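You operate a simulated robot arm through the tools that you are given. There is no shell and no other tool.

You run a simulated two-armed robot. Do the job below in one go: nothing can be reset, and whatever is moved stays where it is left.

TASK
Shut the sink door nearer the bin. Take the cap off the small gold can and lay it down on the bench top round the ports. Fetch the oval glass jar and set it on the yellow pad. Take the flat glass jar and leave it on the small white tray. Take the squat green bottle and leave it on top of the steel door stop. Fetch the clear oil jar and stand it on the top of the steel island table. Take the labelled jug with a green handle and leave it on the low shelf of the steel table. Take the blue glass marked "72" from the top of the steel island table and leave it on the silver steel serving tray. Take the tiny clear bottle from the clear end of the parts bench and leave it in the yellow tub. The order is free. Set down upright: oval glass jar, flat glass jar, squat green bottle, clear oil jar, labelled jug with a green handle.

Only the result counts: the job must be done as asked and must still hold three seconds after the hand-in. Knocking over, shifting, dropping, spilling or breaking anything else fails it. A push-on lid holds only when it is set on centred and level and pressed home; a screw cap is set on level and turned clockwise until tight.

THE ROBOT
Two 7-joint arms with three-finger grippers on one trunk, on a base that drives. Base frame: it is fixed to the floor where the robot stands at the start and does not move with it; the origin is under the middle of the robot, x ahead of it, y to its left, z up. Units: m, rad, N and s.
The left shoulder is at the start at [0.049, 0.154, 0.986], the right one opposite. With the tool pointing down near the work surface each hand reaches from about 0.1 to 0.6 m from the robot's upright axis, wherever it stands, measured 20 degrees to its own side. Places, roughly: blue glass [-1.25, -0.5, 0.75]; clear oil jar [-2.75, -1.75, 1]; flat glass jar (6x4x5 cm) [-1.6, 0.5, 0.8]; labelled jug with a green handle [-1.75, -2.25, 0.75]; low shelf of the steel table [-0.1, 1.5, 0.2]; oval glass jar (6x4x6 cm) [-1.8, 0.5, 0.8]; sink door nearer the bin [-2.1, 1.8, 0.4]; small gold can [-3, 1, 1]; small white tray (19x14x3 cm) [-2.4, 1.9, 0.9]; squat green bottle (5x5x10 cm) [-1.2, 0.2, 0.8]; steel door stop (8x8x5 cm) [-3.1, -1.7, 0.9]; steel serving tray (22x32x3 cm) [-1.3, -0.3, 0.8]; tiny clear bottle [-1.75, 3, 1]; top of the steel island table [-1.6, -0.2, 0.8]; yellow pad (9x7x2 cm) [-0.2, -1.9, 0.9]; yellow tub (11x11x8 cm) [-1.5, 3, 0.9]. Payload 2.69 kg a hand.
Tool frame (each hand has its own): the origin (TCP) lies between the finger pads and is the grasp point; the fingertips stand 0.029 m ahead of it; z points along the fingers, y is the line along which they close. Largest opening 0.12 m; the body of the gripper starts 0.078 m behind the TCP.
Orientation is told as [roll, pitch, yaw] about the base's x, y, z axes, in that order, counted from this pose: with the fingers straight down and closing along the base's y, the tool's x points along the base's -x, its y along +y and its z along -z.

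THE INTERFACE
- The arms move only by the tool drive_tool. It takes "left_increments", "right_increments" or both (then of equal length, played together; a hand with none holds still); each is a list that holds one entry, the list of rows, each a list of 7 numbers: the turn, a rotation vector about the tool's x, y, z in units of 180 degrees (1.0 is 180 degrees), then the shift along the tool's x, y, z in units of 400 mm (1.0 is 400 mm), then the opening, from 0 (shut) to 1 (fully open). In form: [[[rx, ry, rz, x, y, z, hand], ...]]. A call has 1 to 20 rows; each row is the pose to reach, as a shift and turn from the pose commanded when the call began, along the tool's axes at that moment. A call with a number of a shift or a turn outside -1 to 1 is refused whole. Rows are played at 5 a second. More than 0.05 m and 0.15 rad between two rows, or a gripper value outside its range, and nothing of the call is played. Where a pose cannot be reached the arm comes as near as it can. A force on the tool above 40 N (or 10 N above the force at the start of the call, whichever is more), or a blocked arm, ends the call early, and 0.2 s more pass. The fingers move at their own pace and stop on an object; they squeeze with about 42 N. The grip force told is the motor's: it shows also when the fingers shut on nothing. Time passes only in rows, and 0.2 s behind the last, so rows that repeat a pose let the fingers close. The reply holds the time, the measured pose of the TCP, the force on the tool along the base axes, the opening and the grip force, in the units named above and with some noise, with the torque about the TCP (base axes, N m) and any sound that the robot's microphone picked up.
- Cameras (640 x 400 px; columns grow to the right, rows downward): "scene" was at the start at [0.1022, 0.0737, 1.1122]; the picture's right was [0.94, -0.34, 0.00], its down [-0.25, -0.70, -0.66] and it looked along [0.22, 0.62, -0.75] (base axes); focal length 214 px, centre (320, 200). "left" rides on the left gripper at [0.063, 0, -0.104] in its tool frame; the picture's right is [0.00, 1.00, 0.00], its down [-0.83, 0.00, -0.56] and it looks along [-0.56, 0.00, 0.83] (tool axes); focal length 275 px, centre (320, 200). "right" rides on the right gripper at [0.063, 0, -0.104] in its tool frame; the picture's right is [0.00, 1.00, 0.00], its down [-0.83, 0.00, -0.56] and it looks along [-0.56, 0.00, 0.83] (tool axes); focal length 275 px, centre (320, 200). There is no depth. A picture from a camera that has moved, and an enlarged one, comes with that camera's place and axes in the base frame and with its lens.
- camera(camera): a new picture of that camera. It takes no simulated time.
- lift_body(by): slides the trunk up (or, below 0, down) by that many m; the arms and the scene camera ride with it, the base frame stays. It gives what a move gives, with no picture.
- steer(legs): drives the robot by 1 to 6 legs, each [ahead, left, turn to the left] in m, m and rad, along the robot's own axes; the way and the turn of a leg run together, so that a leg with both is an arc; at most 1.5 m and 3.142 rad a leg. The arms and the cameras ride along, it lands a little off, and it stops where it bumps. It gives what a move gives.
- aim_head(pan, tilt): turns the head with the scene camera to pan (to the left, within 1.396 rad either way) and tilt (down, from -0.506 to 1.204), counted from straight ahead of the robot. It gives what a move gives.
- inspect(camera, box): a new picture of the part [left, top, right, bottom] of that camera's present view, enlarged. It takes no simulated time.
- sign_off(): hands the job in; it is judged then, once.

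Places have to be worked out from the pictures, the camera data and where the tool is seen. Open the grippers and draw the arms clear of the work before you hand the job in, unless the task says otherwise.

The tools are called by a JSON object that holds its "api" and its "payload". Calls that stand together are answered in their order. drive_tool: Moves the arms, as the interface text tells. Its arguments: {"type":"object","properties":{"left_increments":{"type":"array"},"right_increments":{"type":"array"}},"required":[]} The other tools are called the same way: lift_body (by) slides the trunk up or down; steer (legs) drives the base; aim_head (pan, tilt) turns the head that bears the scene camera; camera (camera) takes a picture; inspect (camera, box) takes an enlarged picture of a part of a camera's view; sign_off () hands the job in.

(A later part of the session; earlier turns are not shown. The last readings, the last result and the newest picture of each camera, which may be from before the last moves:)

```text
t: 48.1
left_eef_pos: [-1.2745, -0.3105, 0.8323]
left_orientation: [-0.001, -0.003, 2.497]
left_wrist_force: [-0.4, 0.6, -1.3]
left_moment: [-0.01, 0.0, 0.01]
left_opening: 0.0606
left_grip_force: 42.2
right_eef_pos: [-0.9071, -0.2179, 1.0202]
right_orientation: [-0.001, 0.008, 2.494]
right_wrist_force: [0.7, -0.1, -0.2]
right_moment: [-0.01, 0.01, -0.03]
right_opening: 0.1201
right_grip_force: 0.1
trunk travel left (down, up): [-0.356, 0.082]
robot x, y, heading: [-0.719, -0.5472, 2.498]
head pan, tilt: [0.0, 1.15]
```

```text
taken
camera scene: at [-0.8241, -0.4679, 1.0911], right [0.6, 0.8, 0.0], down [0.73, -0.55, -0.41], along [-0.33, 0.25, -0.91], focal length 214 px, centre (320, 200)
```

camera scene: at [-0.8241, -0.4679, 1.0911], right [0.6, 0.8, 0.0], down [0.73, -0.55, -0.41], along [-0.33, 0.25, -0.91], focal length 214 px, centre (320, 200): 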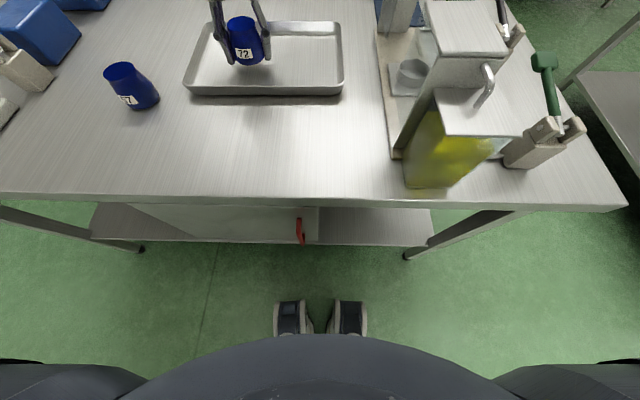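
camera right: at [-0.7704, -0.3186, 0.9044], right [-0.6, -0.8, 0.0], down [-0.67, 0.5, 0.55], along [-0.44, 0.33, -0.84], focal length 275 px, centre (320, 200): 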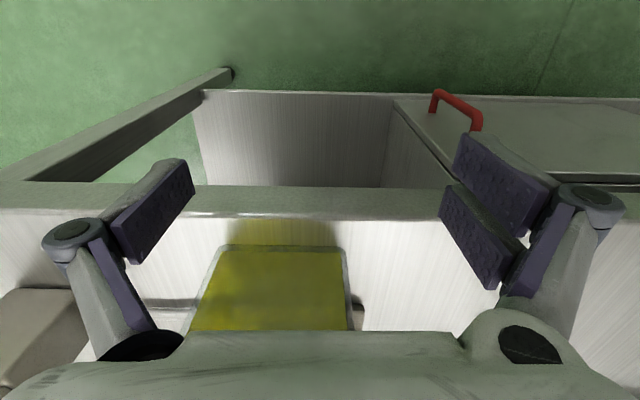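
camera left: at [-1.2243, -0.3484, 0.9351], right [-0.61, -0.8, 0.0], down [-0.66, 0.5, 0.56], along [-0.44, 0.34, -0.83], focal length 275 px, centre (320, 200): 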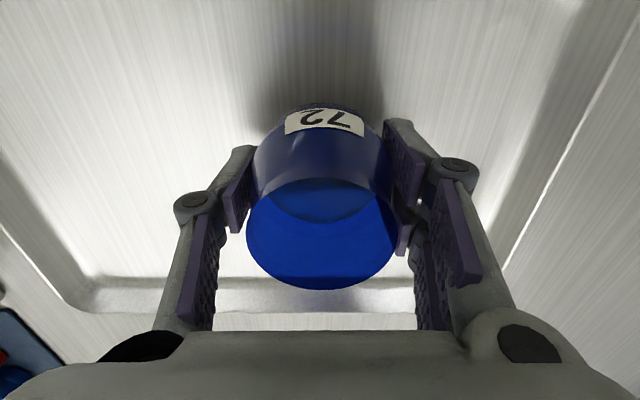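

The glass is inside the tray outline. I lower it in small steps.

{"api": "drive_tool", "payload": {"left_increments": [[[0, 0, 0, 0, 0, 0.015, 0], [0, 0, 0, 0, 0, 0.03, 0], [0, 0, 0, 0, 0, 0.038, 0], [0, 0, 0, 0, 0, 0.038, 0]]]}}

{"api": "inspect", "payload": {"camera": "scene", "box": [180, 10, 350, 110]}}

```text
t: 49.1
left_eef_pos: [-1.2746, -0.3094, 0.8179]
left_orientation: [0.0, -0.001, 2.496]
left_wrist_force: [0.4, 0.8, 0.6]
left_moment: [0.0, -0.01, -0.06]
left_opening: 0.0602
left_grip_force: 42.3
right_eef_pos: [-0.9079, -0.2166, 1.0197]
right_orientation: [0.0, 0.009, 2.494]
right_wrist_force: [-0.2, 0.4, 0.1]
right_moment: [-0.02, -0.05, -0.01]
right_opening: 0.1198
right_grip_force: 0.0
trunk travel left (down, up): [-0.356, 0.082]
robot x, y, heading: [-0.7183, -0.5461, 2.498]
head pan, tilt: [0.0, 1.15]
```

```text
3.76 times, centred on (265, 60) of scene
camera zoom: at [-0.8242, -0.4678, 1.091], right [0.6, 0.8, 0.0], down [0.73, -0.55, -0.41], along [-0.33, 0.25, -0.91], focal length 807 px, centre (527, 727)
```

zoom: 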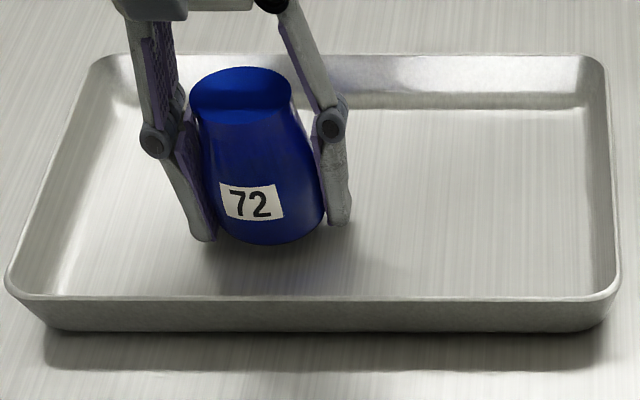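

No contact yet; I go on down in 1–2 mm steps.

{"api": "drive_tool", "payload": {"left_increments": [[[0, 0, 0, 0, 0, 0.006, 0], [0, 0, 0, 0, 0, 0.01, 0], [0, 0, 0, 0, 0, 0.01, 0]]]}}

```text
t: 49.9
left_eef_pos: [-1.2732, -0.3081, 0.8147]
left_orientation: [0.0, -0.002, 2.497]
left_wrist_force: [-0.1, 0.7, 0.1]
left_moment: [0.01, 0.0, -0.01]
left_opening: 0.0603
left_grip_force: 42.2
right_eef_pos: [-0.9068, -0.2175, 1.0208]
right_orientation: [0.0, 0.008, 2.494]
right_wrist_force: [-0.6, 0.7, -0.7]
right_moment: [0.03, -0.01, 0.01]
right_opening: 0.12
right_grip_force: 0.1
trunk travel left (down, up): [-0.356, 0.082]
robot x, y, heading: [-0.7175, -0.5456, 2.493]
head pan, tilt: [0.0, 1.15]
```

{"api": "drive_tool", "payload": {"left_increments": [[[0, 0, 0, 0, 0, 0.005, 0], [0, 0, 0, 0, 0, 0.01, 0], [0, 0, 0, 0, 0, 0.01, 0]]]}}

```text
t: 50.7
left_eef_pos: [-1.2737, -0.3079, 0.8134]
left_orientation: [0.0, -0.006, 2.495]
left_wrist_force: [-1.3, 1.5, 11.6]
left_moment: [0.29, 0.13, 0.03]
left_opening: 0.0604
left_grip_force: 41.7
right_eef_pos: [-0.9064, -0.2172, 1.02]
right_orientation: [0.001, 0.008, 2.495]
right_wrist_force: [0.4, 0.0, 0.2]
right_moment: [0.01, 0.01, 0.03]
right_opening: 0.12
right_grip_force: 0.0
trunk travel left (down, up): [-0.356, 0.082]
robot x, y, heading: [-0.7191, -0.552, 2.496]
head pan, tilt: [0.0, 1.15]
```

Contact (11.6 N): the glass stands on the tray floor. I open the fingers and rise.

{"api": "drive_tool", "payload": {"left_increments": [[[0, 0, 0, 0, 0, -0.002, 0.85], [0, 0, 0, 0, 0, -0.002, 0.85], [0, 0, 0, 0, 0, -0.1, 0.85], [0, 0, 0, 0, 0, -0.2, 0.85], [0, 0, 0, 0, 0, -0.3, 0.85], [0, 0, 0, 0, 0, -0.4, 1], [0, 0, 0, 0, 0, -0.5, 1]]]}}

{"api": "inspect", "payload": {"camera": "scene", "box": [180, 0, 350, 110]}}

```text
t: 52.3
left_eef_pos: [-1.2504, -0.3309, 0.9966]
left_orientation: [0.0, -0.001, 2.497]
left_wrist_force: [0.6, 0.6, 1.0]
left_moment: [0.04, 0.03, 0.03]
left_opening: 0.1199
left_grip_force: 0.1
left hand out of reach, approached as far as the arm can: row 5, 6, 7
right_eef_pos: [-0.9069, -0.2172, 1.0209]
right_orientation: [-0.001, 0.01, 2.494]
right_wrist_force: [0.4, -0.3, 0.0]
right_moment: [0.01, 0.01, 0.05]
right_opening: 0.1199
right_grip_force: 0.0
trunk travel left (down, up): [-0.356, 0.082]
robot x, y, heading: [-0.7192, -0.5498, 2.497]
head pan, tilt: [0.0, 1.15]
```

```text
3.64 times, centred on (265, 55) of scene
camera zoom: at [-0.8237, -0.4684, 1.0912], right [0.6, 0.8, 0.0], down [0.73, -0.55, -0.41], along [-0.33, 0.25, -0.91], focal length 780 px, centre (520, 727)
```

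zoom: 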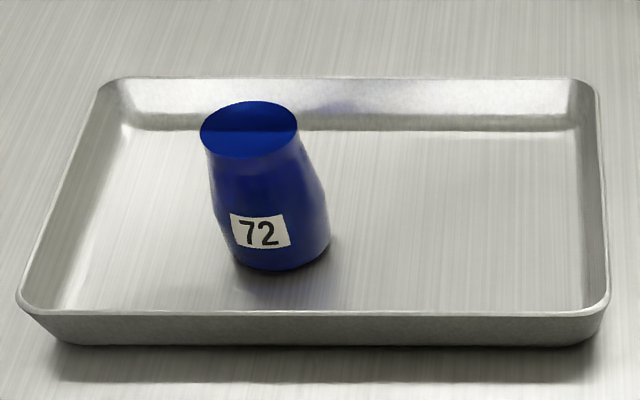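

Glass 72 is done. I retract the left hand, then drive around the island's corner to its right side to reach the caddy with the green bottle.

{"api": "drive_tool", "payload": {"left_increments": [[[0, 0, 0, 0.1, 0.03, -0.02, 1], [0, 0, 0, 0.2, 0.06, -0.04, 1], [0, 0, 0, 0.3, 0.1, -0.06, 1], [0, 0, 0, 0.4, 0.12, -0.06, 1], [0, 0, 0, 0.5, 0.12, -0.06, 1]]]}}

{"api": "steer", "payload": {"legs": [[-0.55, 0, 0], [0, -0.98, 0]]}}

{"api": "aim_head", "payload": {"pan": 0.0, "tilt": 0.5}}

{"api": "camera", "payload": {"camera": "scene"}}

```text
t: 53.5
left_eef_pos: [-1.2638, -0.3675, 1.0315]
left_orientation: [0.0, -0.002, 2.498]
left_wrist_force: [-0.1, 0.3, 1.2]
left_moment: [-0.01, 0.04, 0.0]
left_opening: 0.1203
left_grip_force: 0.0
left hand out of reach, approached as far as the arm can: row 1, 2, 3, 4, 5
right_eef_pos: [-0.9087, -0.2175, 1.0198]
right_orientation: [-0.002, 0.009, 2.494]
right_wrist_force: [-0.6, -0.5, 1.0]
right_moment: [0.0, -0.01, 0.0]
right_opening: 0.1198
right_grip_force: 0.1
trunk travel left (down, up): [-0.356, 0.082]
robot x, y, heading: [-0.7201, -0.5475, 2.498]
head pan, tilt: [0.0, 1.15]
```

```text
t: 64.1
left_eef_pos: [-0.2316, 0.0856, 1.0318]
left_orientation: [0.0, 0.0, 2.488]
left_wrist_force: [-0.9, -0.7, 0.6]
left_moment: [0.01, -0.02, -0.01]
left_opening: 0.1203
left_grip_force: 0.0
right_eef_pos: [0.1265, 0.2315, 1.0201]
right_orientation: [-0.003, 0.008, 2.482]
right_wrist_force: [0.5, 0.0, 0.5]
right_moment: [0.02, -0.01, 0.0]
right_opening: 0.1199
right_grip_force: 0.1
trunk travel left (down, up): [-0.356, 0.082]
robot x, y, heading: [0.3136, -0.0973, 2.489]
head pan, tilt: [0.0, 1.15]
```

```text
t: 65.2
left_eef_pos: [-0.2311, 0.0842, 1.0307]
left_orientation: [0.0, -0.003, 2.486]
left_wrist_force: [-0.2, 0.5, 0.2]
left_moment: [0.0, -0.01, -0.01]
left_opening: 0.1204
left_grip_force: 0.2
right_eef_pos: [0.1249, 0.2316, 1.021]
right_orientation: [-0.003, 0.008, 2.485]
right_wrist_force: [0.3, -0.1, -0.2]
right_moment: [-0.01, -0.02, 0.0]
right_opening: 0.1198
right_grip_force: 0.2
trunk travel left (down, up): [-0.356, 0.082]
robot x, y, heading: [0.312, -0.0987, 2.486]
head pan, tilt: [0.0, 0.499]
```

```text
taken
camera scene: at [0.181, -0.0006, 1.1418], right [0.61, 0.79, 0.0], down [0.38, -0.29, -0.88], along [-0.7, 0.53, -0.48], focal length 214 px, centre (320, 200)
```

scene: 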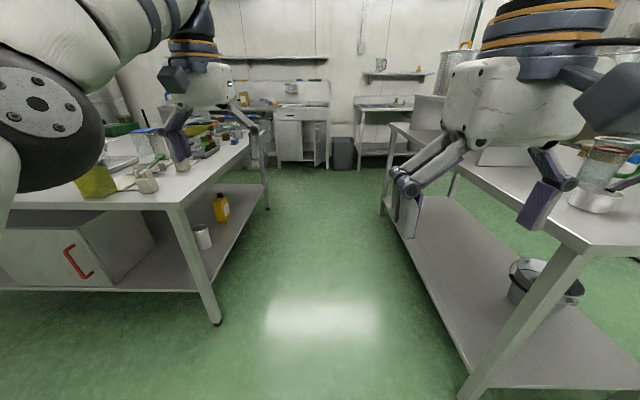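

The left hand stayed extended because the height was out of reach there. I bring it lower and back over the aisle.

{"api": "drive_tool", "payload": {"left_increments": [[[0, 0, 0, 0.0, 0, 0.1, 1], [0, 0, 0, 0.08, 0, 0.2, 1], [0, 0, 0, 0.18, 0, 0.2, 1], [0, 0, 0, 0.28, 0, 0.2, 1], [0, 0, 0, 0.38, 0, 0.2, 1], [0, 0, 0, 0.45, 0, 0.2, 1], [0, 0, 0, 0.45, 0, 0.2, 1]]]}}

{"api": "camera", "payload": {"camera": "scene"}}

```text
refused: row 2 steps farther than a row can; nothing moved
```

```text
taken
camera scene: at [0.181, -0.0006, 1.1418], right [0.61, 0.79, 0.0], down [0.38, -0.29, -0.88], along [-0.7, 0.53, -0.48], focal length 214 px, centre (320, 200)
```

scene: 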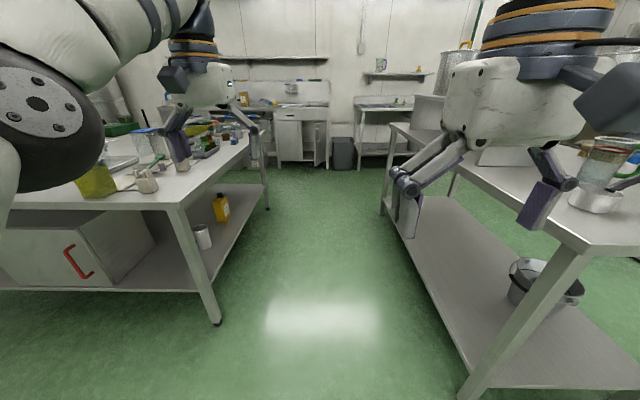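

{"api": "drive_tool", "payload": {"left_increments": [[[0, 0, 0, 0.0, 0, 0.1, 1], [0, 0, 0, 0.05, 0, 0.2, 1], [0, 0, 0, 0.15, 0, 0.2, 1], [0, 0, 0, 0.25, 0, 0.2, 1], [0, 0, 0, 0.35, 0, 0.2, 1], [0, 0, 0, 0.45, 0, 0.2, 1], [0, 0, 0, 0.45, 0, 0.2, 1]]]}}

{"api": "camera", "payload": {"camera": "scene"}}

```text
t: 66.8
left_eef_pos: [-0.233, 0.1017, 1.0011]
left_orientation: [0.0, -0.001, 2.487]
left_wrist_force: [0.0, 0.3, -0.1]
left_moment: [0.01, 0.02, -0.04]
left_opening: 0.1202
left_grip_force: 0.0
left hand out of reach, approached as far as the arm can: row 1, 2, 3, 4, 5, 6, 7
right_eef_pos: [0.1251, 0.2319, 1.0203]
right_orientation: [0.0, 0.009, 2.483]
right_wrist_force: [0.5, -0.1, 0.1]
right_moment: [0.0, -0.04, 0.0]
right_opening: 0.12
right_grip_force: 0.2
trunk travel left (down, up): [-0.356, 0.082]
robot x, y, heading: [0.3084, -0.0976, 2.486]
head pan, tilt: [0.0, 0.499]
```

```text
taken
camera scene: at [0.181, -0.0007, 1.1419], right [0.61, 0.79, 0.0], down [0.38, -0.29, -0.88], along [-0.7, 0.53, -0.48], focal length 214 px, centre (320, 200)
```

scene: 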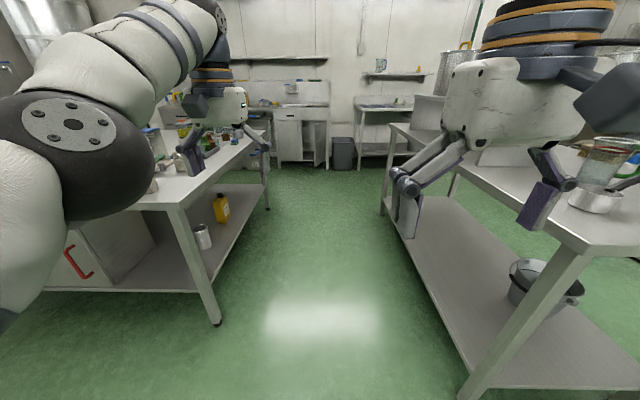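

The commanded pose probably ran ahead of the real one. I command forward and lower to get back to a reachable pose.

{"api": "drive_tool", "payload": {"left_increments": [[[0, 0, 0, -0.08, 0, 0.08, 1], [0, 0, 0, -0.16, 0, 0.16, 1], [0, 0, 0, -0.24, 0, 0.24, 1], [0, 0, 0, -0.32, 0, 0.28, 1], [0, 0, 0, -0.32, 0, 0.28, 1], [0, 0, 0, -0.32, 0, 0.28, 1]]]}}

{"api": "camera", "payload": {"camera": "scene"}}

```text
t: 68.2
left_eef_pos: [-0.2833, 0.1083, 0.8821]
left_orientation: [0.0, -0.002, 2.485]
left_wrist_force: [0.0, -0.2, -0.2]
left_moment: [0.0, -0.04, 0.0]
left_opening: 0.1201
left_grip_force: 0.0
left hand out of reach, approached as far as the arm can: row 1, 2, 3, 4, 5, 6
right_eef_pos: [0.125, 0.2314, 1.021]
right_orientation: [-0.001, 0.009, 2.485]
right_wrist_force: [-0.2, 0.0, 0.3]
right_moment: [0.01, -0.01, -0.01]
right_opening: 0.12
right_grip_force: 0.0
trunk travel left (down, up): [-0.356, 0.082]
robot x, y, heading: [0.3136, -0.1046, 2.486]
head pan, tilt: [0.0, 0.499]
```

```text
taken
camera scene: at [0.1808, -0.0008, 1.1419], right [0.61, 0.79, 0.0], down [0.38, -0.29, -0.88], along [-0.7, 0.53, -0.48], focal length 214 px, centre (320, 200)
```

scene: 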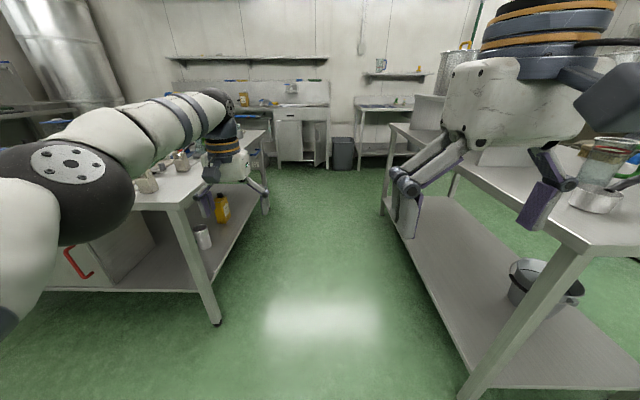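

{"api": "drive_tool", "payload": {"left_increments": [[[0, 0, 0, 0.05, 0, 0, 1], [0, 0, 0, 0.1, 0, 0, 1], [0, 0, 0, 0.15, 0, 0, 1], [0, 0, 0, 0.2, 0, 0, 1], [0, 0, 0, 0.25, 0, 0, 1], [0, 0, 0, 0.25, 0, 0, 1]]]}}

{"api": "camera", "payload": {"camera": "scene"}}

```text
t: 69.6
left_eef_pos: [-0.2023, 0.0457, 0.8837]
left_orientation: [0.0, -0.002, 2.489]
left_wrist_force: [0.1, -0.3, 0.2]
left_moment: [0.0, -0.03, -0.02]
left_opening: 0.12
left_grip_force: 0.0
right_eef_pos: [0.1242, 0.234, 1.0196]
right_orientation: [-0.003, 0.01, 2.484]
right_wrist_force: [0.2, 1.2, -0.1]
right_moment: [0.0, 0.02, 0.0]
right_opening: 0.1199
right_grip_force: 0.0
trunk travel left (down, up): [-0.356, 0.082]
robot x, y, heading: [0.3123, -0.0986, 2.489]
head pan, tilt: [0.0, 0.499]
```

```text
taken
camera scene: at [0.1809, -0.0005, 1.1418], right [0.61, 0.79, 0.0], down [0.38, -0.29, -0.88], along [-0.7, 0.53, -0.48], focal length 214 px, centre (320, 200)
```

scene: 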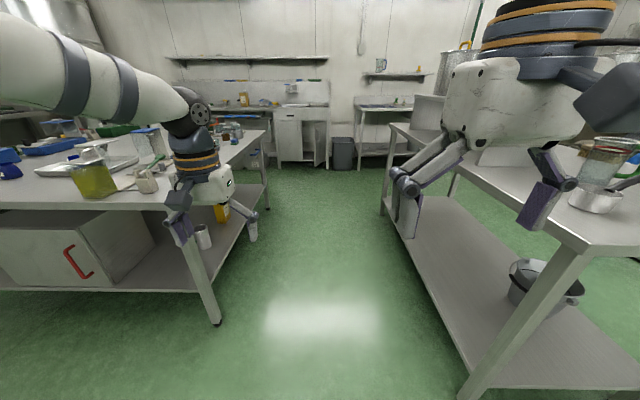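

Retreat works now. I bring the left hand further back and then up.

{"api": "drive_tool", "payload": {"left_increments": [[[0, 0, 0, 0.1, 0, 0, 1], [0, 0, 0, 0.2, 0, 0, 1], [0, 0, 0, 0.3, 0, 0, 1], [0, 0, 0, 0.35, 0, -0.05, 1], [0, 0, 0, 0.35, 0, -0.15, 1], [0, 0, 0, 0.35, 0, -0.25, 1], [0, 0, 0, 0.35, 0, -0.3, 1], [0, 0, 0, 0.35, 0, -0.3, 1]]]}}

{"api": "aim_head", "payload": {"pan": 0.6, "tilt": 0.5}}

{"api": "camera", "payload": {"camera": "scene"}}

```text
t: 71.4
left_eef_pos: [-0.0897, -0.0391, 1.0059]
left_orientation: [0.0, -0.001, 2.487]
left_wrist_force: [0.7, 0.0, 0.3]
left_moment: [0.02, -0.02, 0.02]
left_opening: 0.12
left_grip_force: 0.0
right_eef_pos: [0.1248, 0.2313, 1.0216]
right_orientation: [-0.001, 0.009, 2.484]
right_wrist_force: [0.7, -0.3, 0.5]
right_moment: [-0.06, 0.04, 0.02]
right_opening: 0.1201
right_grip_force: 0.0
trunk travel left (down, up): [-0.356, 0.082]
robot x, y, heading: [0.3091, -0.1051, 2.485]
head pan, tilt: [0.0, 0.499]
```

```text
t: 72.4
left_eef_pos: [-0.0905, -0.0397, 1.0035]
left_orientation: [0.001, -0.003, 2.486]
left_wrist_force: [-0.1, -0.6, -0.4]
left_moment: [-0.01, -0.01, 0.01]
left_opening: 0.1201
left_grip_force: 0.0
right_eef_pos: [0.1259, 0.2317, 1.0209]
right_orientation: [-0.001, 0.009, 2.483]
right_wrist_force: [0.8, 0.4, 0.4]
right_moment: [0.02, 0.02, -0.02]
right_opening: 0.1199
right_grip_force: 0.1
trunk travel left (down, up): [-0.356, 0.082]
robot x, y, heading: [0.3127, -0.0991, 2.489]
head pan, tilt: [0.6, 0.499]
```

```text
taken
camera scene: at [0.1624, -0.051, 1.1419], right [0.06, 1.0, 0.0], down [0.48, -0.03, -0.88], along [-0.88, 0.05, -0.48], focal length 214 px, centre (320, 200)
```

scene: 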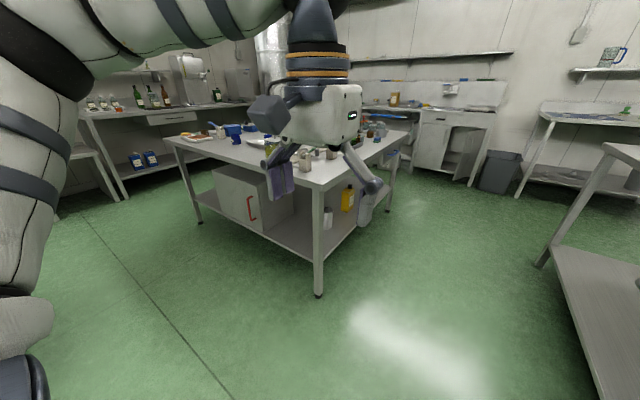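

I turn left to face the island's right side while still in the open corner, then slide right along it.

{"api": "steer", "payload": {"legs": [[0, 0, 1.571], [0, -1.3, 0]]}}

{"api": "aim_head", "payload": {"pan": 0.0, "tilt": 0.7}}

{"api": "camera", "payload": {"camera": "scene"}}

```text
t: 86.2
left_eef_pos: [-0.7682, 0.2975, 1.0042]
left_orientation: [0.001, -0.002, -2.246]
left_wrist_force: [0.6, 0.1, -0.5]
left_moment: [0.01, -0.04, 0.0]
left_opening: 0.12
left_grip_force: 0.0
right_eef_pos: [-1.0342, 0.5182, 1.0207]
right_orientation: [-0.002, 0.009, -2.248]
right_wrist_force: [0.9, -0.5, -0.3]
right_moment: [0.03, 0.02, -0.01]
right_opening: 0.1199
right_grip_force: 0.0
trunk travel left (down, up): [-0.356, 0.082]
robot x, y, heading: [-0.6975, 0.7016, -2.244]
head pan, tilt: [0.6, 0.499]
```

```text
t: 87.2
left_eef_pos: [-0.7675, 0.2974, 1.0047]
left_orientation: [-0.001, -0.002, -2.247]
left_wrist_force: [0.5, -0.2, -0.5]
left_moment: [0.01, 0.01, 0.01]
left_opening: 0.1201
left_grip_force: 0.1
right_eef_pos: [-1.0352, 0.5183, 1.0208]
right_orientation: [-0.002, 0.007, -2.25]
right_wrist_force: [0.7, -0.1, 0.0]
right_moment: [-0.01, -0.03, 0.02]
right_opening: 0.12
right_grip_force: 0.1
trunk travel left (down, up): [-0.356, 0.082]
robot x, y, heading: [-0.6989, 0.6994, -2.251]
head pan, tilt: [0.0, 0.7]
```

```text
taken
camera scene: at [-0.7962, 0.573, 1.1242], right [-0.78, 0.62, 0.0], down [0.4, 0.5, -0.77], along [-0.48, -0.6, -0.64], focal length 214 px, centre (320, 200)
```

scene: 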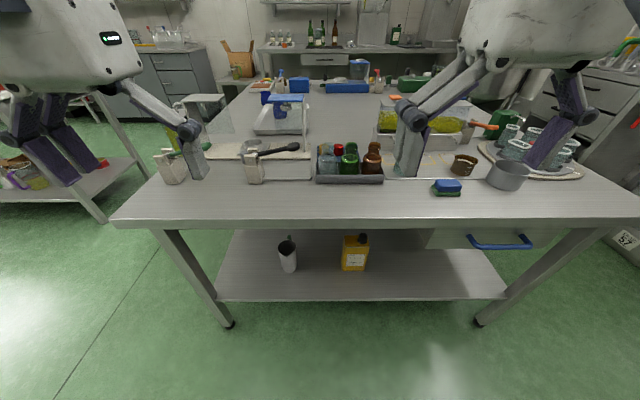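

Facing the caddy and the round tray of jars. I enlarge both.

{"api": "inspect", "payload": {"camera": "scene", "box": [300, 120, 400, 190]}}

{"api": "inspect", "payload": {"camera": "scene", "box": [420, 110, 600, 220]}}

{"api": "inspect", "payload": {"camera": "scene", "box": [190, 0, 470, 120]}}

```text
5.71 times, centred on (350, 155) of scene
camera zoom: at [-0.7962, 0.573, 1.1242], right [-0.78, 0.62, 0.0], down [0.4, 0.5, -0.77], along [-0.48, -0.6, -0.64], focal length 1226 px, centre (149, 457)
```

zoom: 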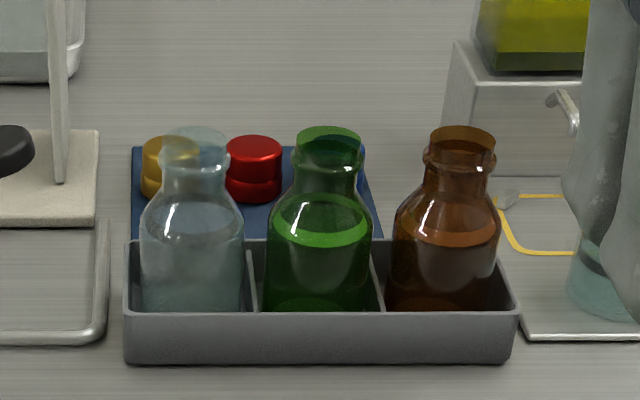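

```text
3.56 times, centred on (510, 165) of scene
camera zoom: at [-0.7962, 0.573, 1.1242], right [-0.78, 0.62, 0.0], down [0.4, 0.5, -0.77], along [-0.48, -0.6, -0.64], focal length 763 px, centre (-356, 324)
```

zoom: 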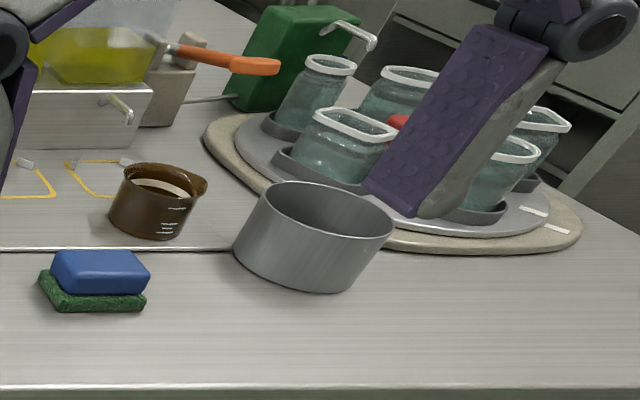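

```text
2.29 times, centred on (330, 60) of scene
camera zoom: at [-0.7962, 0.573, 1.1242], right [-0.78, 0.62, 0.0], down [0.4, 0.5, -0.77], along [-0.48, -0.6, -0.64], focal length 490 px, centre (297, 520)
```

zoom: 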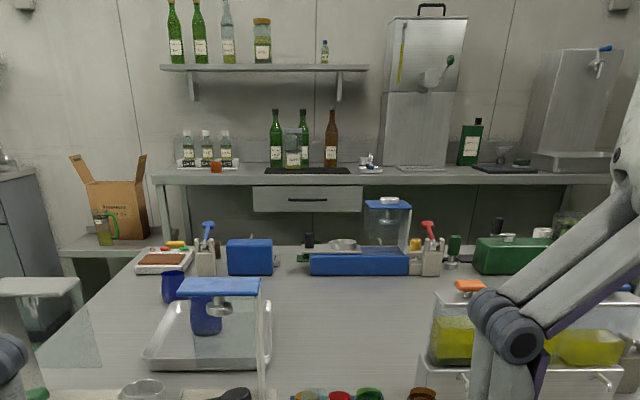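

Caddy: the green bottle is in the middle, mouth at about (-1.18, 0.22, 0.88), between clear and brown. I drive 0.2 m ahead and a bit left so that the right hand can reach it.

{"api": "steer", "payload": {"legs": [[0, 0.06, 0], [0.2, 0, 0.03]]}}

{"api": "camera", "payload": {"camera": "scene"}}

{"api": "camera", "payload": {"camera": "right"}}

```text
t: 89.6
left_eef_pos: [-0.8323, 0.1023, 1.0053]
left_orientation: [0.001, 0.0, -2.216]
left_wrist_force: [-1.0, -0.3, 0.3]
left_moment: [-0.02, -0.01, -0.01]
left_opening: 0.1199
left_grip_force: 0.0
right_eef_pos: [-1.1046, 0.3138, 1.0197]
right_orientation: [-0.001, 0.011, -2.218]
right_wrist_force: [0.3, 0.2, 1.4]
right_moment: [0.03, -0.03, 0.04]
right_opening: 0.1198
right_grip_force: 0.1
trunk travel left (down, up): [-0.356, 0.082]
robot x, y, heading: [-0.7742, 0.5011, -2.221]
head pan, tilt: [0.0, 0.7]
```

```text
taken
camera scene: at [-0.8686, 0.3756, 1.124], right [-0.8, 0.6, 0.0], down [0.39, 0.51, -0.76], along [-0.46, -0.61, -0.64], focal length 214 px, centre (320, 200)
```

scene: 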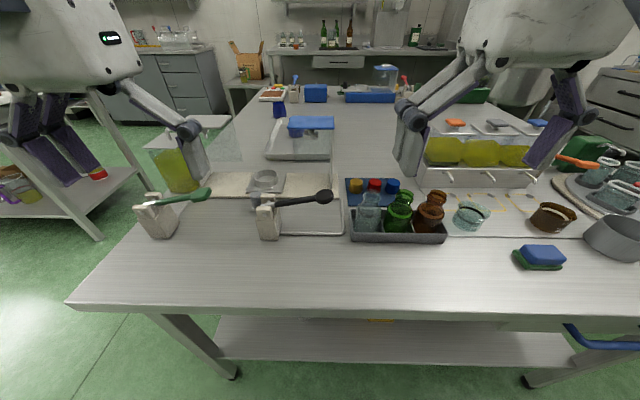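

```text
taken
camera right: at [-1.0689, 0.3631, 1.1248], right [0.8, -0.6, 0.0], down [-0.5, -0.67, 0.55], along [-0.33, -0.44, -0.84], focal length 275 px, centre (320, 200)
```

right: 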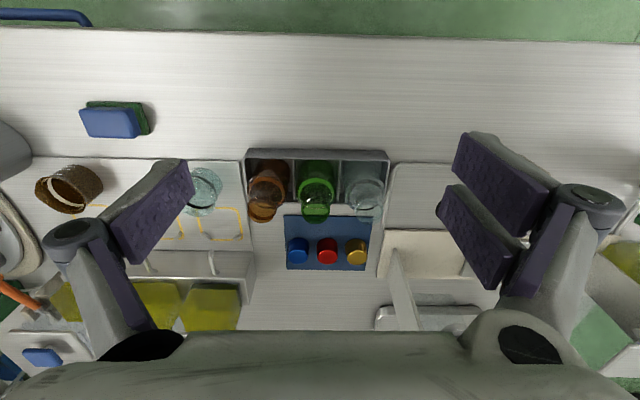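

Both cameras agree on the green bottle at about (-1.177, 0.223). I rotate the right wrist 90° so the fingers close front-to-back, since neighbours are close at its sides.

{"api": "drive_tool", "payload": {"right_increments": [[[0, 0, 0.045, 0, 0, 0, 1], [0, 0, 0.09, 0, 0, 0, 1], [0, 0, 0.135, 0, 0, 0, 1], [0, 0, 0.18, 0, 0, 0, 1], [0, 0, 0.225, 0, 0, 0, 1], [0, 0, 0.27, 0, 0, 0, 1], [0, 0, 0.315, 0, 0, 0, 1], [0, 0, 0.36, 0, 0, 0, 1], [0, 0, 0.405, 0, 0, 0, 1], [0, 0, 0.45, 0, 0, 0, 1], [0, 0, 0.495, 0, 0, 0, 1], [0, 0, 0.5, 0, 0, 0, 1]]]}}

{"api": "camera", "payload": {"camera": "right"}}

{"api": "camera", "payload": {"camera": "scene"}}

```text
t: 92.2
left_eef_pos: [-0.832, 0.1019, 1.0039]
left_orientation: [0.0, -0.002, -2.217]
left_wrist_force: [0.3, 0.5, 0.4]
left_moment: [0.03, -0.03, -0.01]
left_opening: 0.1202
left_grip_force: 0.0
right_eef_pos: [-1.1056, 0.315, 1.0208]
right_orientation: [-0.007, 0.0, 2.49]
right_wrist_force: [0.4, 0.0, -0.2]
right_moment: [0.0, -0.01, 0.02]
right_opening: 0.1202
right_grip_force: 0.0
trunk travel left (down, up): [-0.356, 0.082]
robot x, y, heading: [-0.7709, 0.5021, -2.217]
head pan, tilt: [0.0, 0.7]
```

```text
taken
camera right: at [-1.0561, 0.2753, 1.1244], right [-0.6, -0.8, -0.01], down [-0.67, 0.5, 0.56], along [-0.44, 0.34, -0.83], focal length 275 px, centre (320, 200)
```

right: 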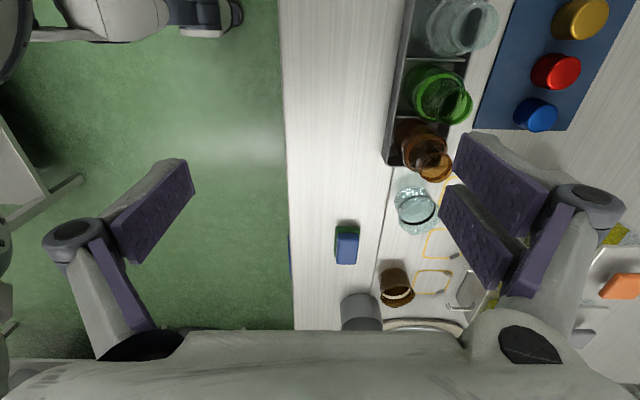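

```text
taken
camera scene: at [-0.8682, 0.3762, 1.1241], right [-0.8, 0.6, 0.0], down [0.39, 0.51, -0.76], along [-0.46, -0.61, -0.64], focal length 214 px, centre (320, 200)
```

scene: 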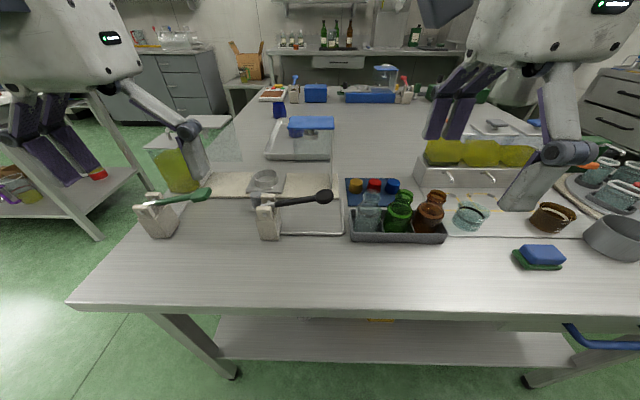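

Now tool x points robot-left and tool y points ahead. I move 0.116 m ahead and descend to TCP z≈0.93, then look.

{"api": "drive_tool", "payload": {"right_increments": [[[0, 0, 0, 0, 0.1, 0, 1], [0, 0, 0, 0, 0.2, 0, 1], [0, 0, 0, 0, 0.29, 0, 1], [0, 0, 0, 0, 0.29, 0.1, 1], [0, 0, 0, 0, 0.29, 0.2, 1], [0, 0, 0, 0, 0.29, 0.225, 1], [0, 0, 0, 0, 0.29, 0.225, 1]]]}}

{"api": "camera", "payload": {"camera": "right"}}

{"api": "inspect", "payload": {"camera": "scene", "box": [320, 120, 520, 260]}}

```text
t: 93.8
left_eef_pos: [-0.8307, 0.1018, 1.0045]
left_orientation: [0.0, -0.002, -2.217]
left_wrist_force: [-0.1, -0.4, -0.5]
left_moment: [0.0, 0.0, -0.02]
left_opening: 0.12
left_grip_force: 0.1
right_eef_pos: [-1.1753, 0.2238, 0.9281]
right_orientation: [-0.008, -0.001, 2.493]
right_wrist_force: [0.5, -0.5, 0.0]
right_moment: [0.03, 0.02, 0.03]
right_opening: 0.1201
right_grip_force: 0.0
trunk travel left (down, up): [-0.356, 0.082]
robot x, y, heading: [-0.7767, 0.5027, -2.219]
head pan, tilt: [0.0, 0.7]
```

```text
taken
camera right: at [-1.1253, 0.1834, 1.0316], right [-0.6, -0.8, -0.01], down [-0.67, 0.49, 0.56], along [-0.44, 0.34, -0.83], focal length 275 px, centre (320, 200)
```

right: 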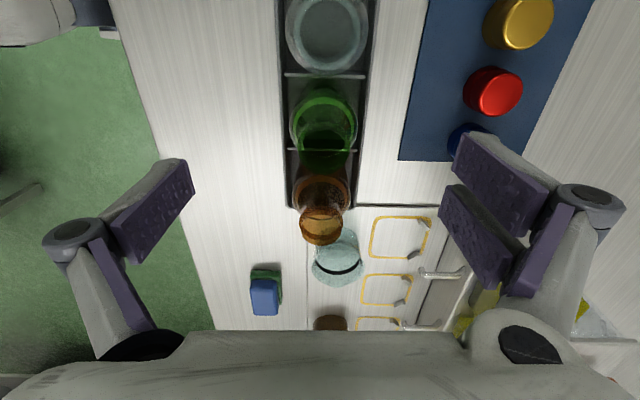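

```text
2.86 times, centred on (420, 190) of scene
camera zoom: at [-0.8682, 0.3762, 1.1242], right [-0.8, 0.6, 0.0], down [0.39, 0.51, -0.76], along [-0.46, -0.61, -0.64], focal length 613 px, centre (34, 229)
```

zoom: 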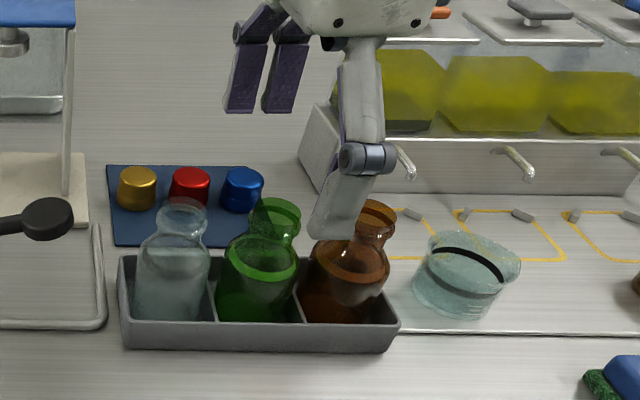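

{"api": "inspect", "payload": {"camera": "right", "box": [260, 60, 400, 260]}}

```text
2.00 times, centred on (330, 160) of right
camera zoom: at [-1.1253, 0.1834, 1.0316], right [-0.6, -0.8, -0.01], down [-0.67, 0.49, 0.56], along [-0.44, 0.34, -0.83], focal length 551 px, centre (300, 280)
```

zoom: 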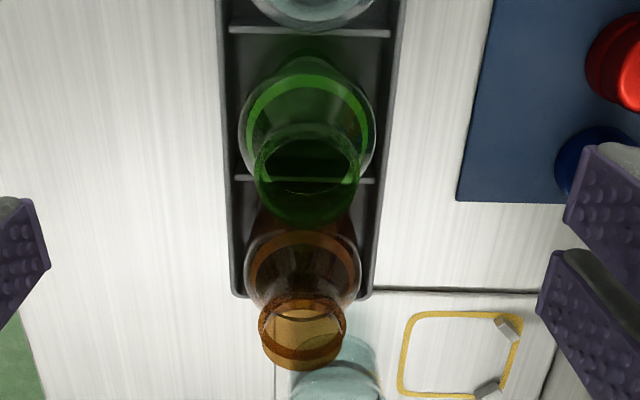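

The green mouth is about 4 mm to the right of the TCP axis. I correct, descend to TCP z≈0.844 (fingertips just over the caddy wall) and close.

{"api": "drive_tool", "payload": {"right_increments": [[[0, 0, 0, -0.01, 0.005, 0.07, 1], [0, 0, 0, -0.01, 0.005, 0.14, 1], [0, 0, 0, -0.01, 0.005, 0.2, 1], [0, 0, 0, -0.01, 0.005, 0.21, 1], [0, 0, 0, -0.01, 0.005, 0.21, 0.6], [0, 0, 0, -0.01, 0.005, 0.21, 0.6]]]}}

{"api": "inspect", "payload": {"camera": "scene", "box": [320, 120, 520, 260]}}

{"api": "camera", "payload": {"camera": "right"}}

```text
t: 95.2
left_eef_pos: [-0.8318, 0.1022, 1.005]
left_orientation: [0.001, -0.002, -2.217]
left_wrist_force: [-0.4, -0.3, -0.5]
left_moment: [0.01, 0.02, -0.03]
left_opening: 0.1198
left_grip_force: 0.0
right_eef_pos: [-1.179, 0.2257, 0.8452]
right_orientation: [-0.01, -0.001, 2.493]
right_wrist_force: [-0.7, 0.5, 0.4]
right_moment: [-0.01, 0.0, 0.0]
right_opening: 0.0721
right_grip_force: 0.1
trunk travel left (down, up): [-0.356, 0.082]
robot x, y, heading: [-0.7741, 0.5011, -2.217]
head pan, tilt: [0.0, 0.7]
```

```text
2.86 times, centred on (420, 190) of scene
camera zoom: at [-0.8682, 0.3762, 1.1241], right [-0.8, 0.6, 0.0], down [0.39, 0.51, -0.76], along [-0.46, -0.61, -0.64], focal length 613 px, centre (34, 229)
```

zoom: 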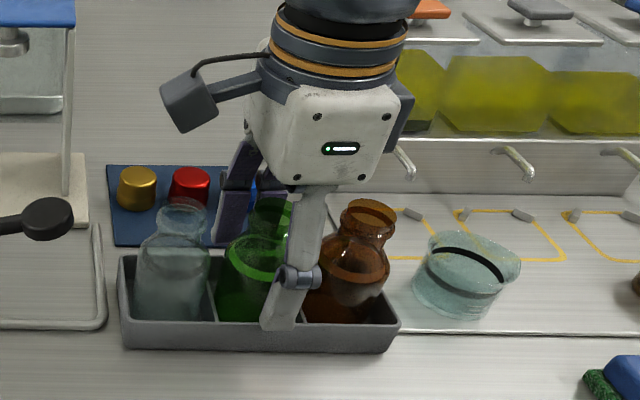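

```text
taken
camera right: at [-1.1297, 0.1861, 0.9483], right [-0.6, -0.8, -0.01], down [-0.67, 0.49, 0.56], along [-0.44, 0.34, -0.83], focal length 275 px, centre (320, 200)
```

right: 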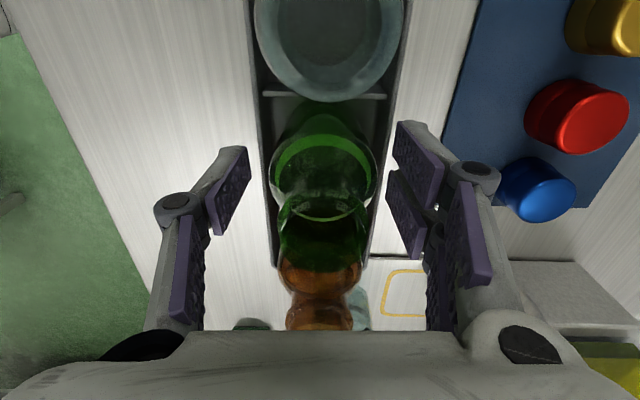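

The fingers straddle the bottle body well. I close the grip and lift a little.

{"api": "drive_tool", "payload": {"right_increments": [[[0, 0, 0, 0.003, 0, 0, 0], [0, 0, 0, 0.003, 0, 0, 0], [0, 0, 0, 0.003, 0, 0, 0], [0, 0, 0, 0.003, 0, -0.03, 0], [0, 0, 0, 0.003, 0, -0.08, 0], [0, 0, 0, 0.003, 0, -0.08, 0]]]}}

{"api": "inspect", "payload": {"camera": "scene", "box": [320, 120, 520, 260]}}

{"api": "camera", "payload": {"camera": "right"}}

```text
t: 96.6
left_eef_pos: [-0.8316, 0.1014, 1.0049]
left_orientation: [0.0, -0.002, -2.217]
left_wrist_force: [0.0, 0.2, -0.1]
left_moment: [0.0, -0.01, 0.0]
left_opening: 0.12
left_grip_force: 0.0
right_eef_pos: [-1.1789, 0.2241, 0.8766]
right_orientation: [-0.008, -0.003, 2.492]
right_wrist_force: [0.2, 0.1, -1.1]
right_moment: [-0.03, 0.01, -0.01]
right_opening: 0.0484
right_grip_force: 41.9
trunk travel left (down, up): [-0.356, 0.082]
robot x, y, heading: [-0.7754, 0.5038, -2.213]
head pan, tilt: [0.0, 0.7]
```

```text
2.86 times, centred on (420, 190) of scene
camera zoom: at [-0.8682, 0.376, 1.1241], right [-0.8, 0.6, 0.0], down [0.39, 0.51, -0.76], along [-0.46, -0.61, -0.64], focal length 613 px, centre (34, 229)
```

zoom: 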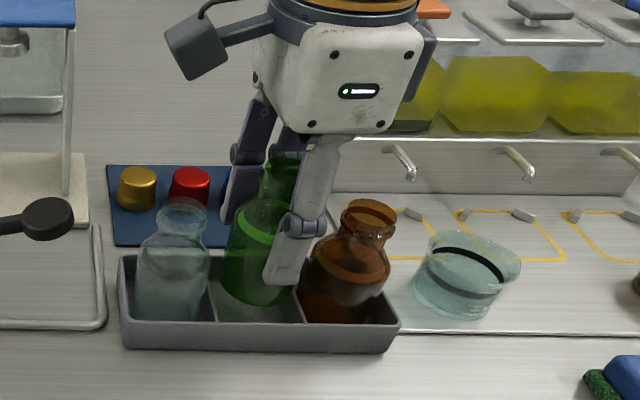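

```text
taken
camera right: at [-1.129, 0.1847, 0.9801], right [-0.6, -0.8, -0.01], down [-0.67, 0.49, 0.56], along [-0.44, 0.34, -0.83], focal length 275 px, centre (320, 200)
```

right: 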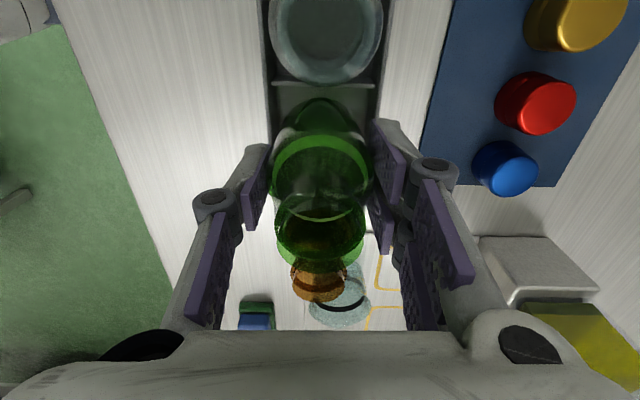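

The bottle is held (0.048 m) and clear of the caddy floor. I lift it and draw it back toward me.

{"api": "drive_tool", "payload": {"right_increments": [[[0, 0, 0, 0, 0, -0.08, 0], [0, 0, 0, 0, 0, -0.15, 0], [0, 0, 0, 0, -0.08, -0.2, 0], [0, 0, 0, 0, -0.16, -0.25, 0], [0, 0, 0, 0, -0.24, -0.28, 0], [0, 0, 0, 0, -0.3, -0.3, 0], [0, 0, 0, 0, -0.3, -0.3, 0]]]}}

{"api": "camera", "payload": {"camera": "scene"}}

```text
t: 98.2
left_eef_pos: [-0.8305, 0.1018, 1.0051]
left_orientation: [-0.001, -0.002, -2.218]
left_wrist_force: [-0.4, 0.4, -0.5]
left_moment: [0.03, -0.05, -0.02]
left_opening: 0.1198
left_grip_force: 0.1
right_eef_pos: [-1.1064, 0.3195, 1.0005]
right_orientation: [-0.01, -0.002, 2.492]
right_wrist_force: [0.1, 0.2, -1.3]
right_moment: [-0.03, -0.03, 0.0]
right_opening: 0.0481
right_grip_force: 41.7
trunk travel left (down, up): [-0.356, 0.082]
robot x, y, heading: [-0.7709, 0.5059, -2.217]
head pan, tilt: [0.0, 0.7]
```

```text
taken
camera scene: at [-0.8683, 0.3761, 1.1241], right [-0.8, 0.6, 0.0], down [0.39, 0.51, -0.76], along [-0.46, -0.61, -0.64], focal length 214 px, centre (320, 200)
```

scene: 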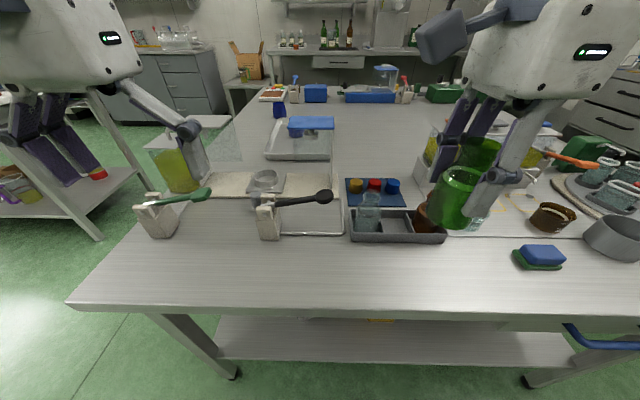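

Bottle in the right hand. Next I back off a bit and slide right along the table to reach the jar turntable with the left hand.

{"api": "steer", "payload": {"legs": [[-0.15, 0, 0], [0, -0.9, 0]]}}

{"api": "camera", "payload": {"camera": "scene"}}

{"api": "camera", "payload": {"camera": "left"}}

```text
t: 106.4
left_eef_pos: [-1.4619, 0.7637, 1.0052]
left_orientation: [0.002, -0.002, -2.221]
left_wrist_force: [-0.7, -0.7, 0.0]
left_moment: [-0.02, -0.03, 0.02]
left_opening: 0.1198
left_grip_force: 0.1
right_eef_pos: [-1.7353, 0.9807, 1.0007]
right_orientation: [-0.009, -0.002, 2.49]
right_wrist_force: [0.3, -0.7, -0.7]
right_moment: [-0.01, -0.02, 0.0]
right_opening: 0.0477
right_grip_force: 41.9
trunk travel left (down, up): [-0.356, 0.082]
robot x, y, heading: [-1.4045, 1.1618, -2.222]
head pan, tilt: [0.0, 0.7]
```

```text
taken
camera scene: at [-1.4965, 1.0365, 1.1241], right [-0.8, 0.6, 0.0], down [0.39, 0.51, -0.76], along [-0.46, -0.61, -0.64], focal length 214 px, centre (320, 200)
```

scene: 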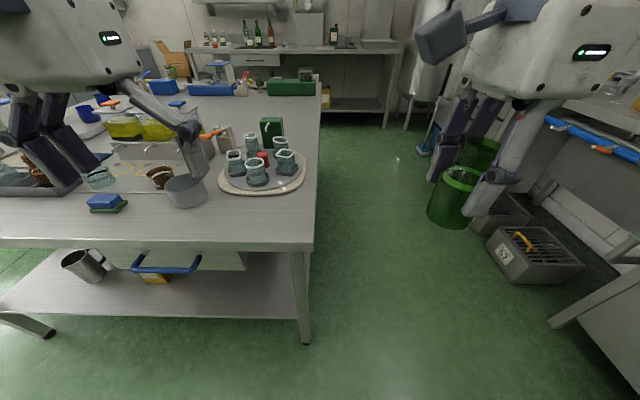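

```text
taken
camera left: at [-1.4226, 0.8124, 1.1082], right [0.79, -0.61, 0.0], down [-0.5, -0.66, 0.56], along [-0.34, -0.44, -0.83], focal length 275 px, centre (320, 200)
```

left: 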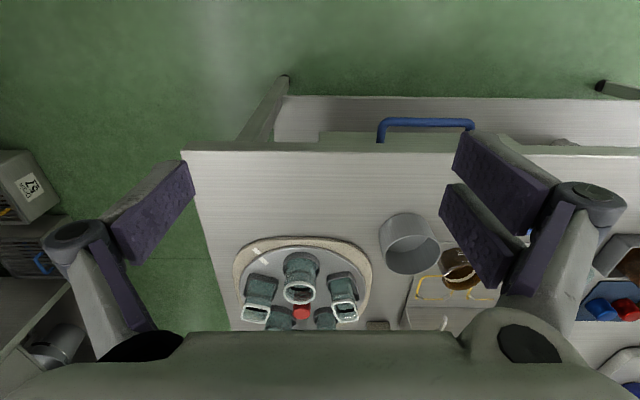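

The turntable with six jars is visible. I enlarge it from both views to tell oval, flat and others apart.

{"api": "inspect", "payload": {"camera": "scene", "box": [210, 110, 320, 205]}}

{"api": "inspect", "payload": {"camera": "left", "box": [220, 220, 400, 340]}}

```text
4.21 times, centred on (265, 158) of scene
camera zoom: at [-1.4965, 1.0365, 1.1241], right [-0.8, 0.6, 0.0], down [0.39, 0.51, -0.76], along [-0.46, -0.61, -0.64], focal length 903 px, centre (552, 379)
```

zoom: 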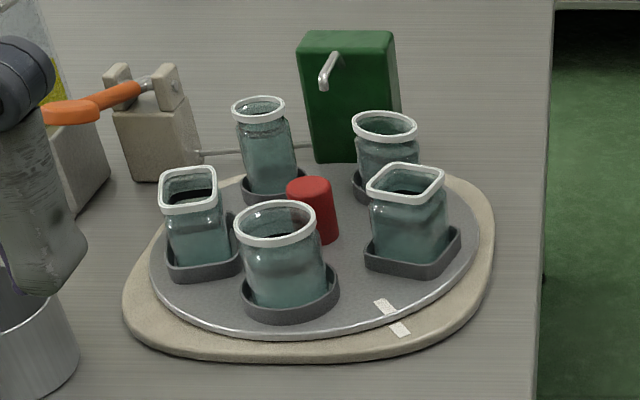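

```text
3.33 times, centred on (310, 280) of left
camera zoom: at [-1.4226, 0.8124, 1.1082], right [0.79, -0.61, 0.0], down [-0.5, -0.66, 0.56], along [-0.34, -0.44, -0.83], focal length 918 px, centre (353, -67)
```

zoom: 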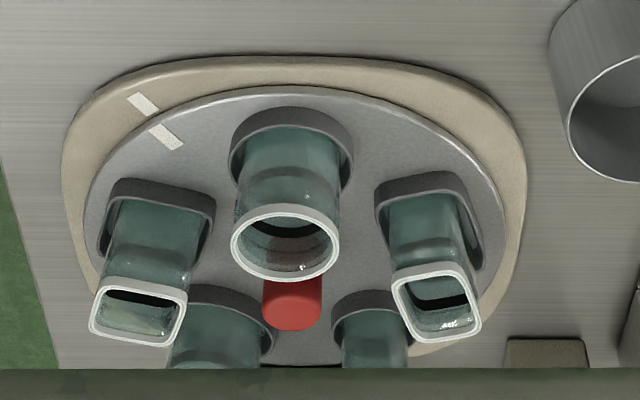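

Five jars: the flat (rectangular) one at about (-1.62, 0.49) and the likely oval one at about (-1.77, 0.48). I move 0.22 m ahead for a look from above.

{"api": "steer", "payload": {"legs": [[0.22, 0, 0]]}}

{"api": "camera", "payload": {"camera": "left"}}

{"api": "camera", "payload": {"camera": "scene"}}

```text
t: 108.1
left_eef_pos: [-1.5963, 0.5858, 1.0038]
left_orientation: [0.001, -0.001, -2.221]
left_wrist_force: [0.6, -1.0, 0.0]
left_moment: [-0.01, 0.0, -0.03]
left_opening: 0.12
left_grip_force: 0.0
right_eef_pos: [-1.8708, 0.8033, 0.9997]
right_orientation: [-0.009, -0.002, 2.491]
right_wrist_force: [-0.3, -0.6, -1.3]
right_moment: [0.06, 0.0, -0.01]
right_opening: 0.0479
right_grip_force: 41.9
trunk travel left (down, up): [-0.356, 0.082]
robot x, y, heading: [-1.5353, 0.9862, -2.218]
head pan, tilt: [0.0, 0.7]
```

```text
taken
camera left: at [-1.5568, 0.6355, 1.108], right [0.79, -0.61, 0.0], down [-0.51, -0.66, 0.56], along [-0.34, -0.44, -0.83], focal length 275 px, centre (320, 200)
```

left: 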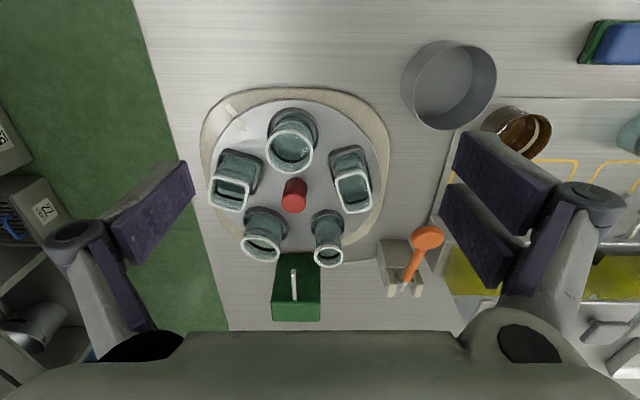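

```text
taken
camera scene: at [-1.6306, 0.8596, 1.124], right [-0.8, 0.6, 0.0], down [0.39, 0.51, -0.76], along [-0.46, -0.61, -0.64], focal length 214 px, centre (320, 200)
```

scene: 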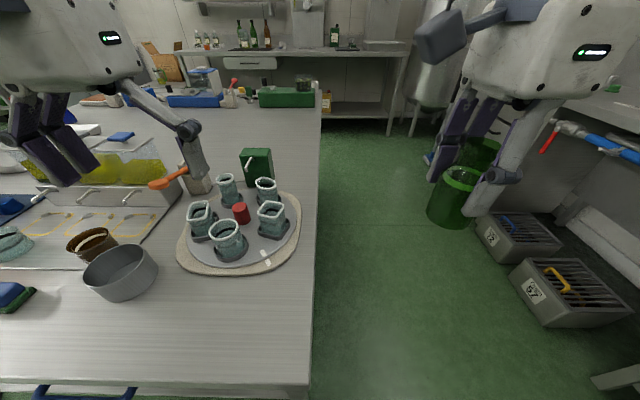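

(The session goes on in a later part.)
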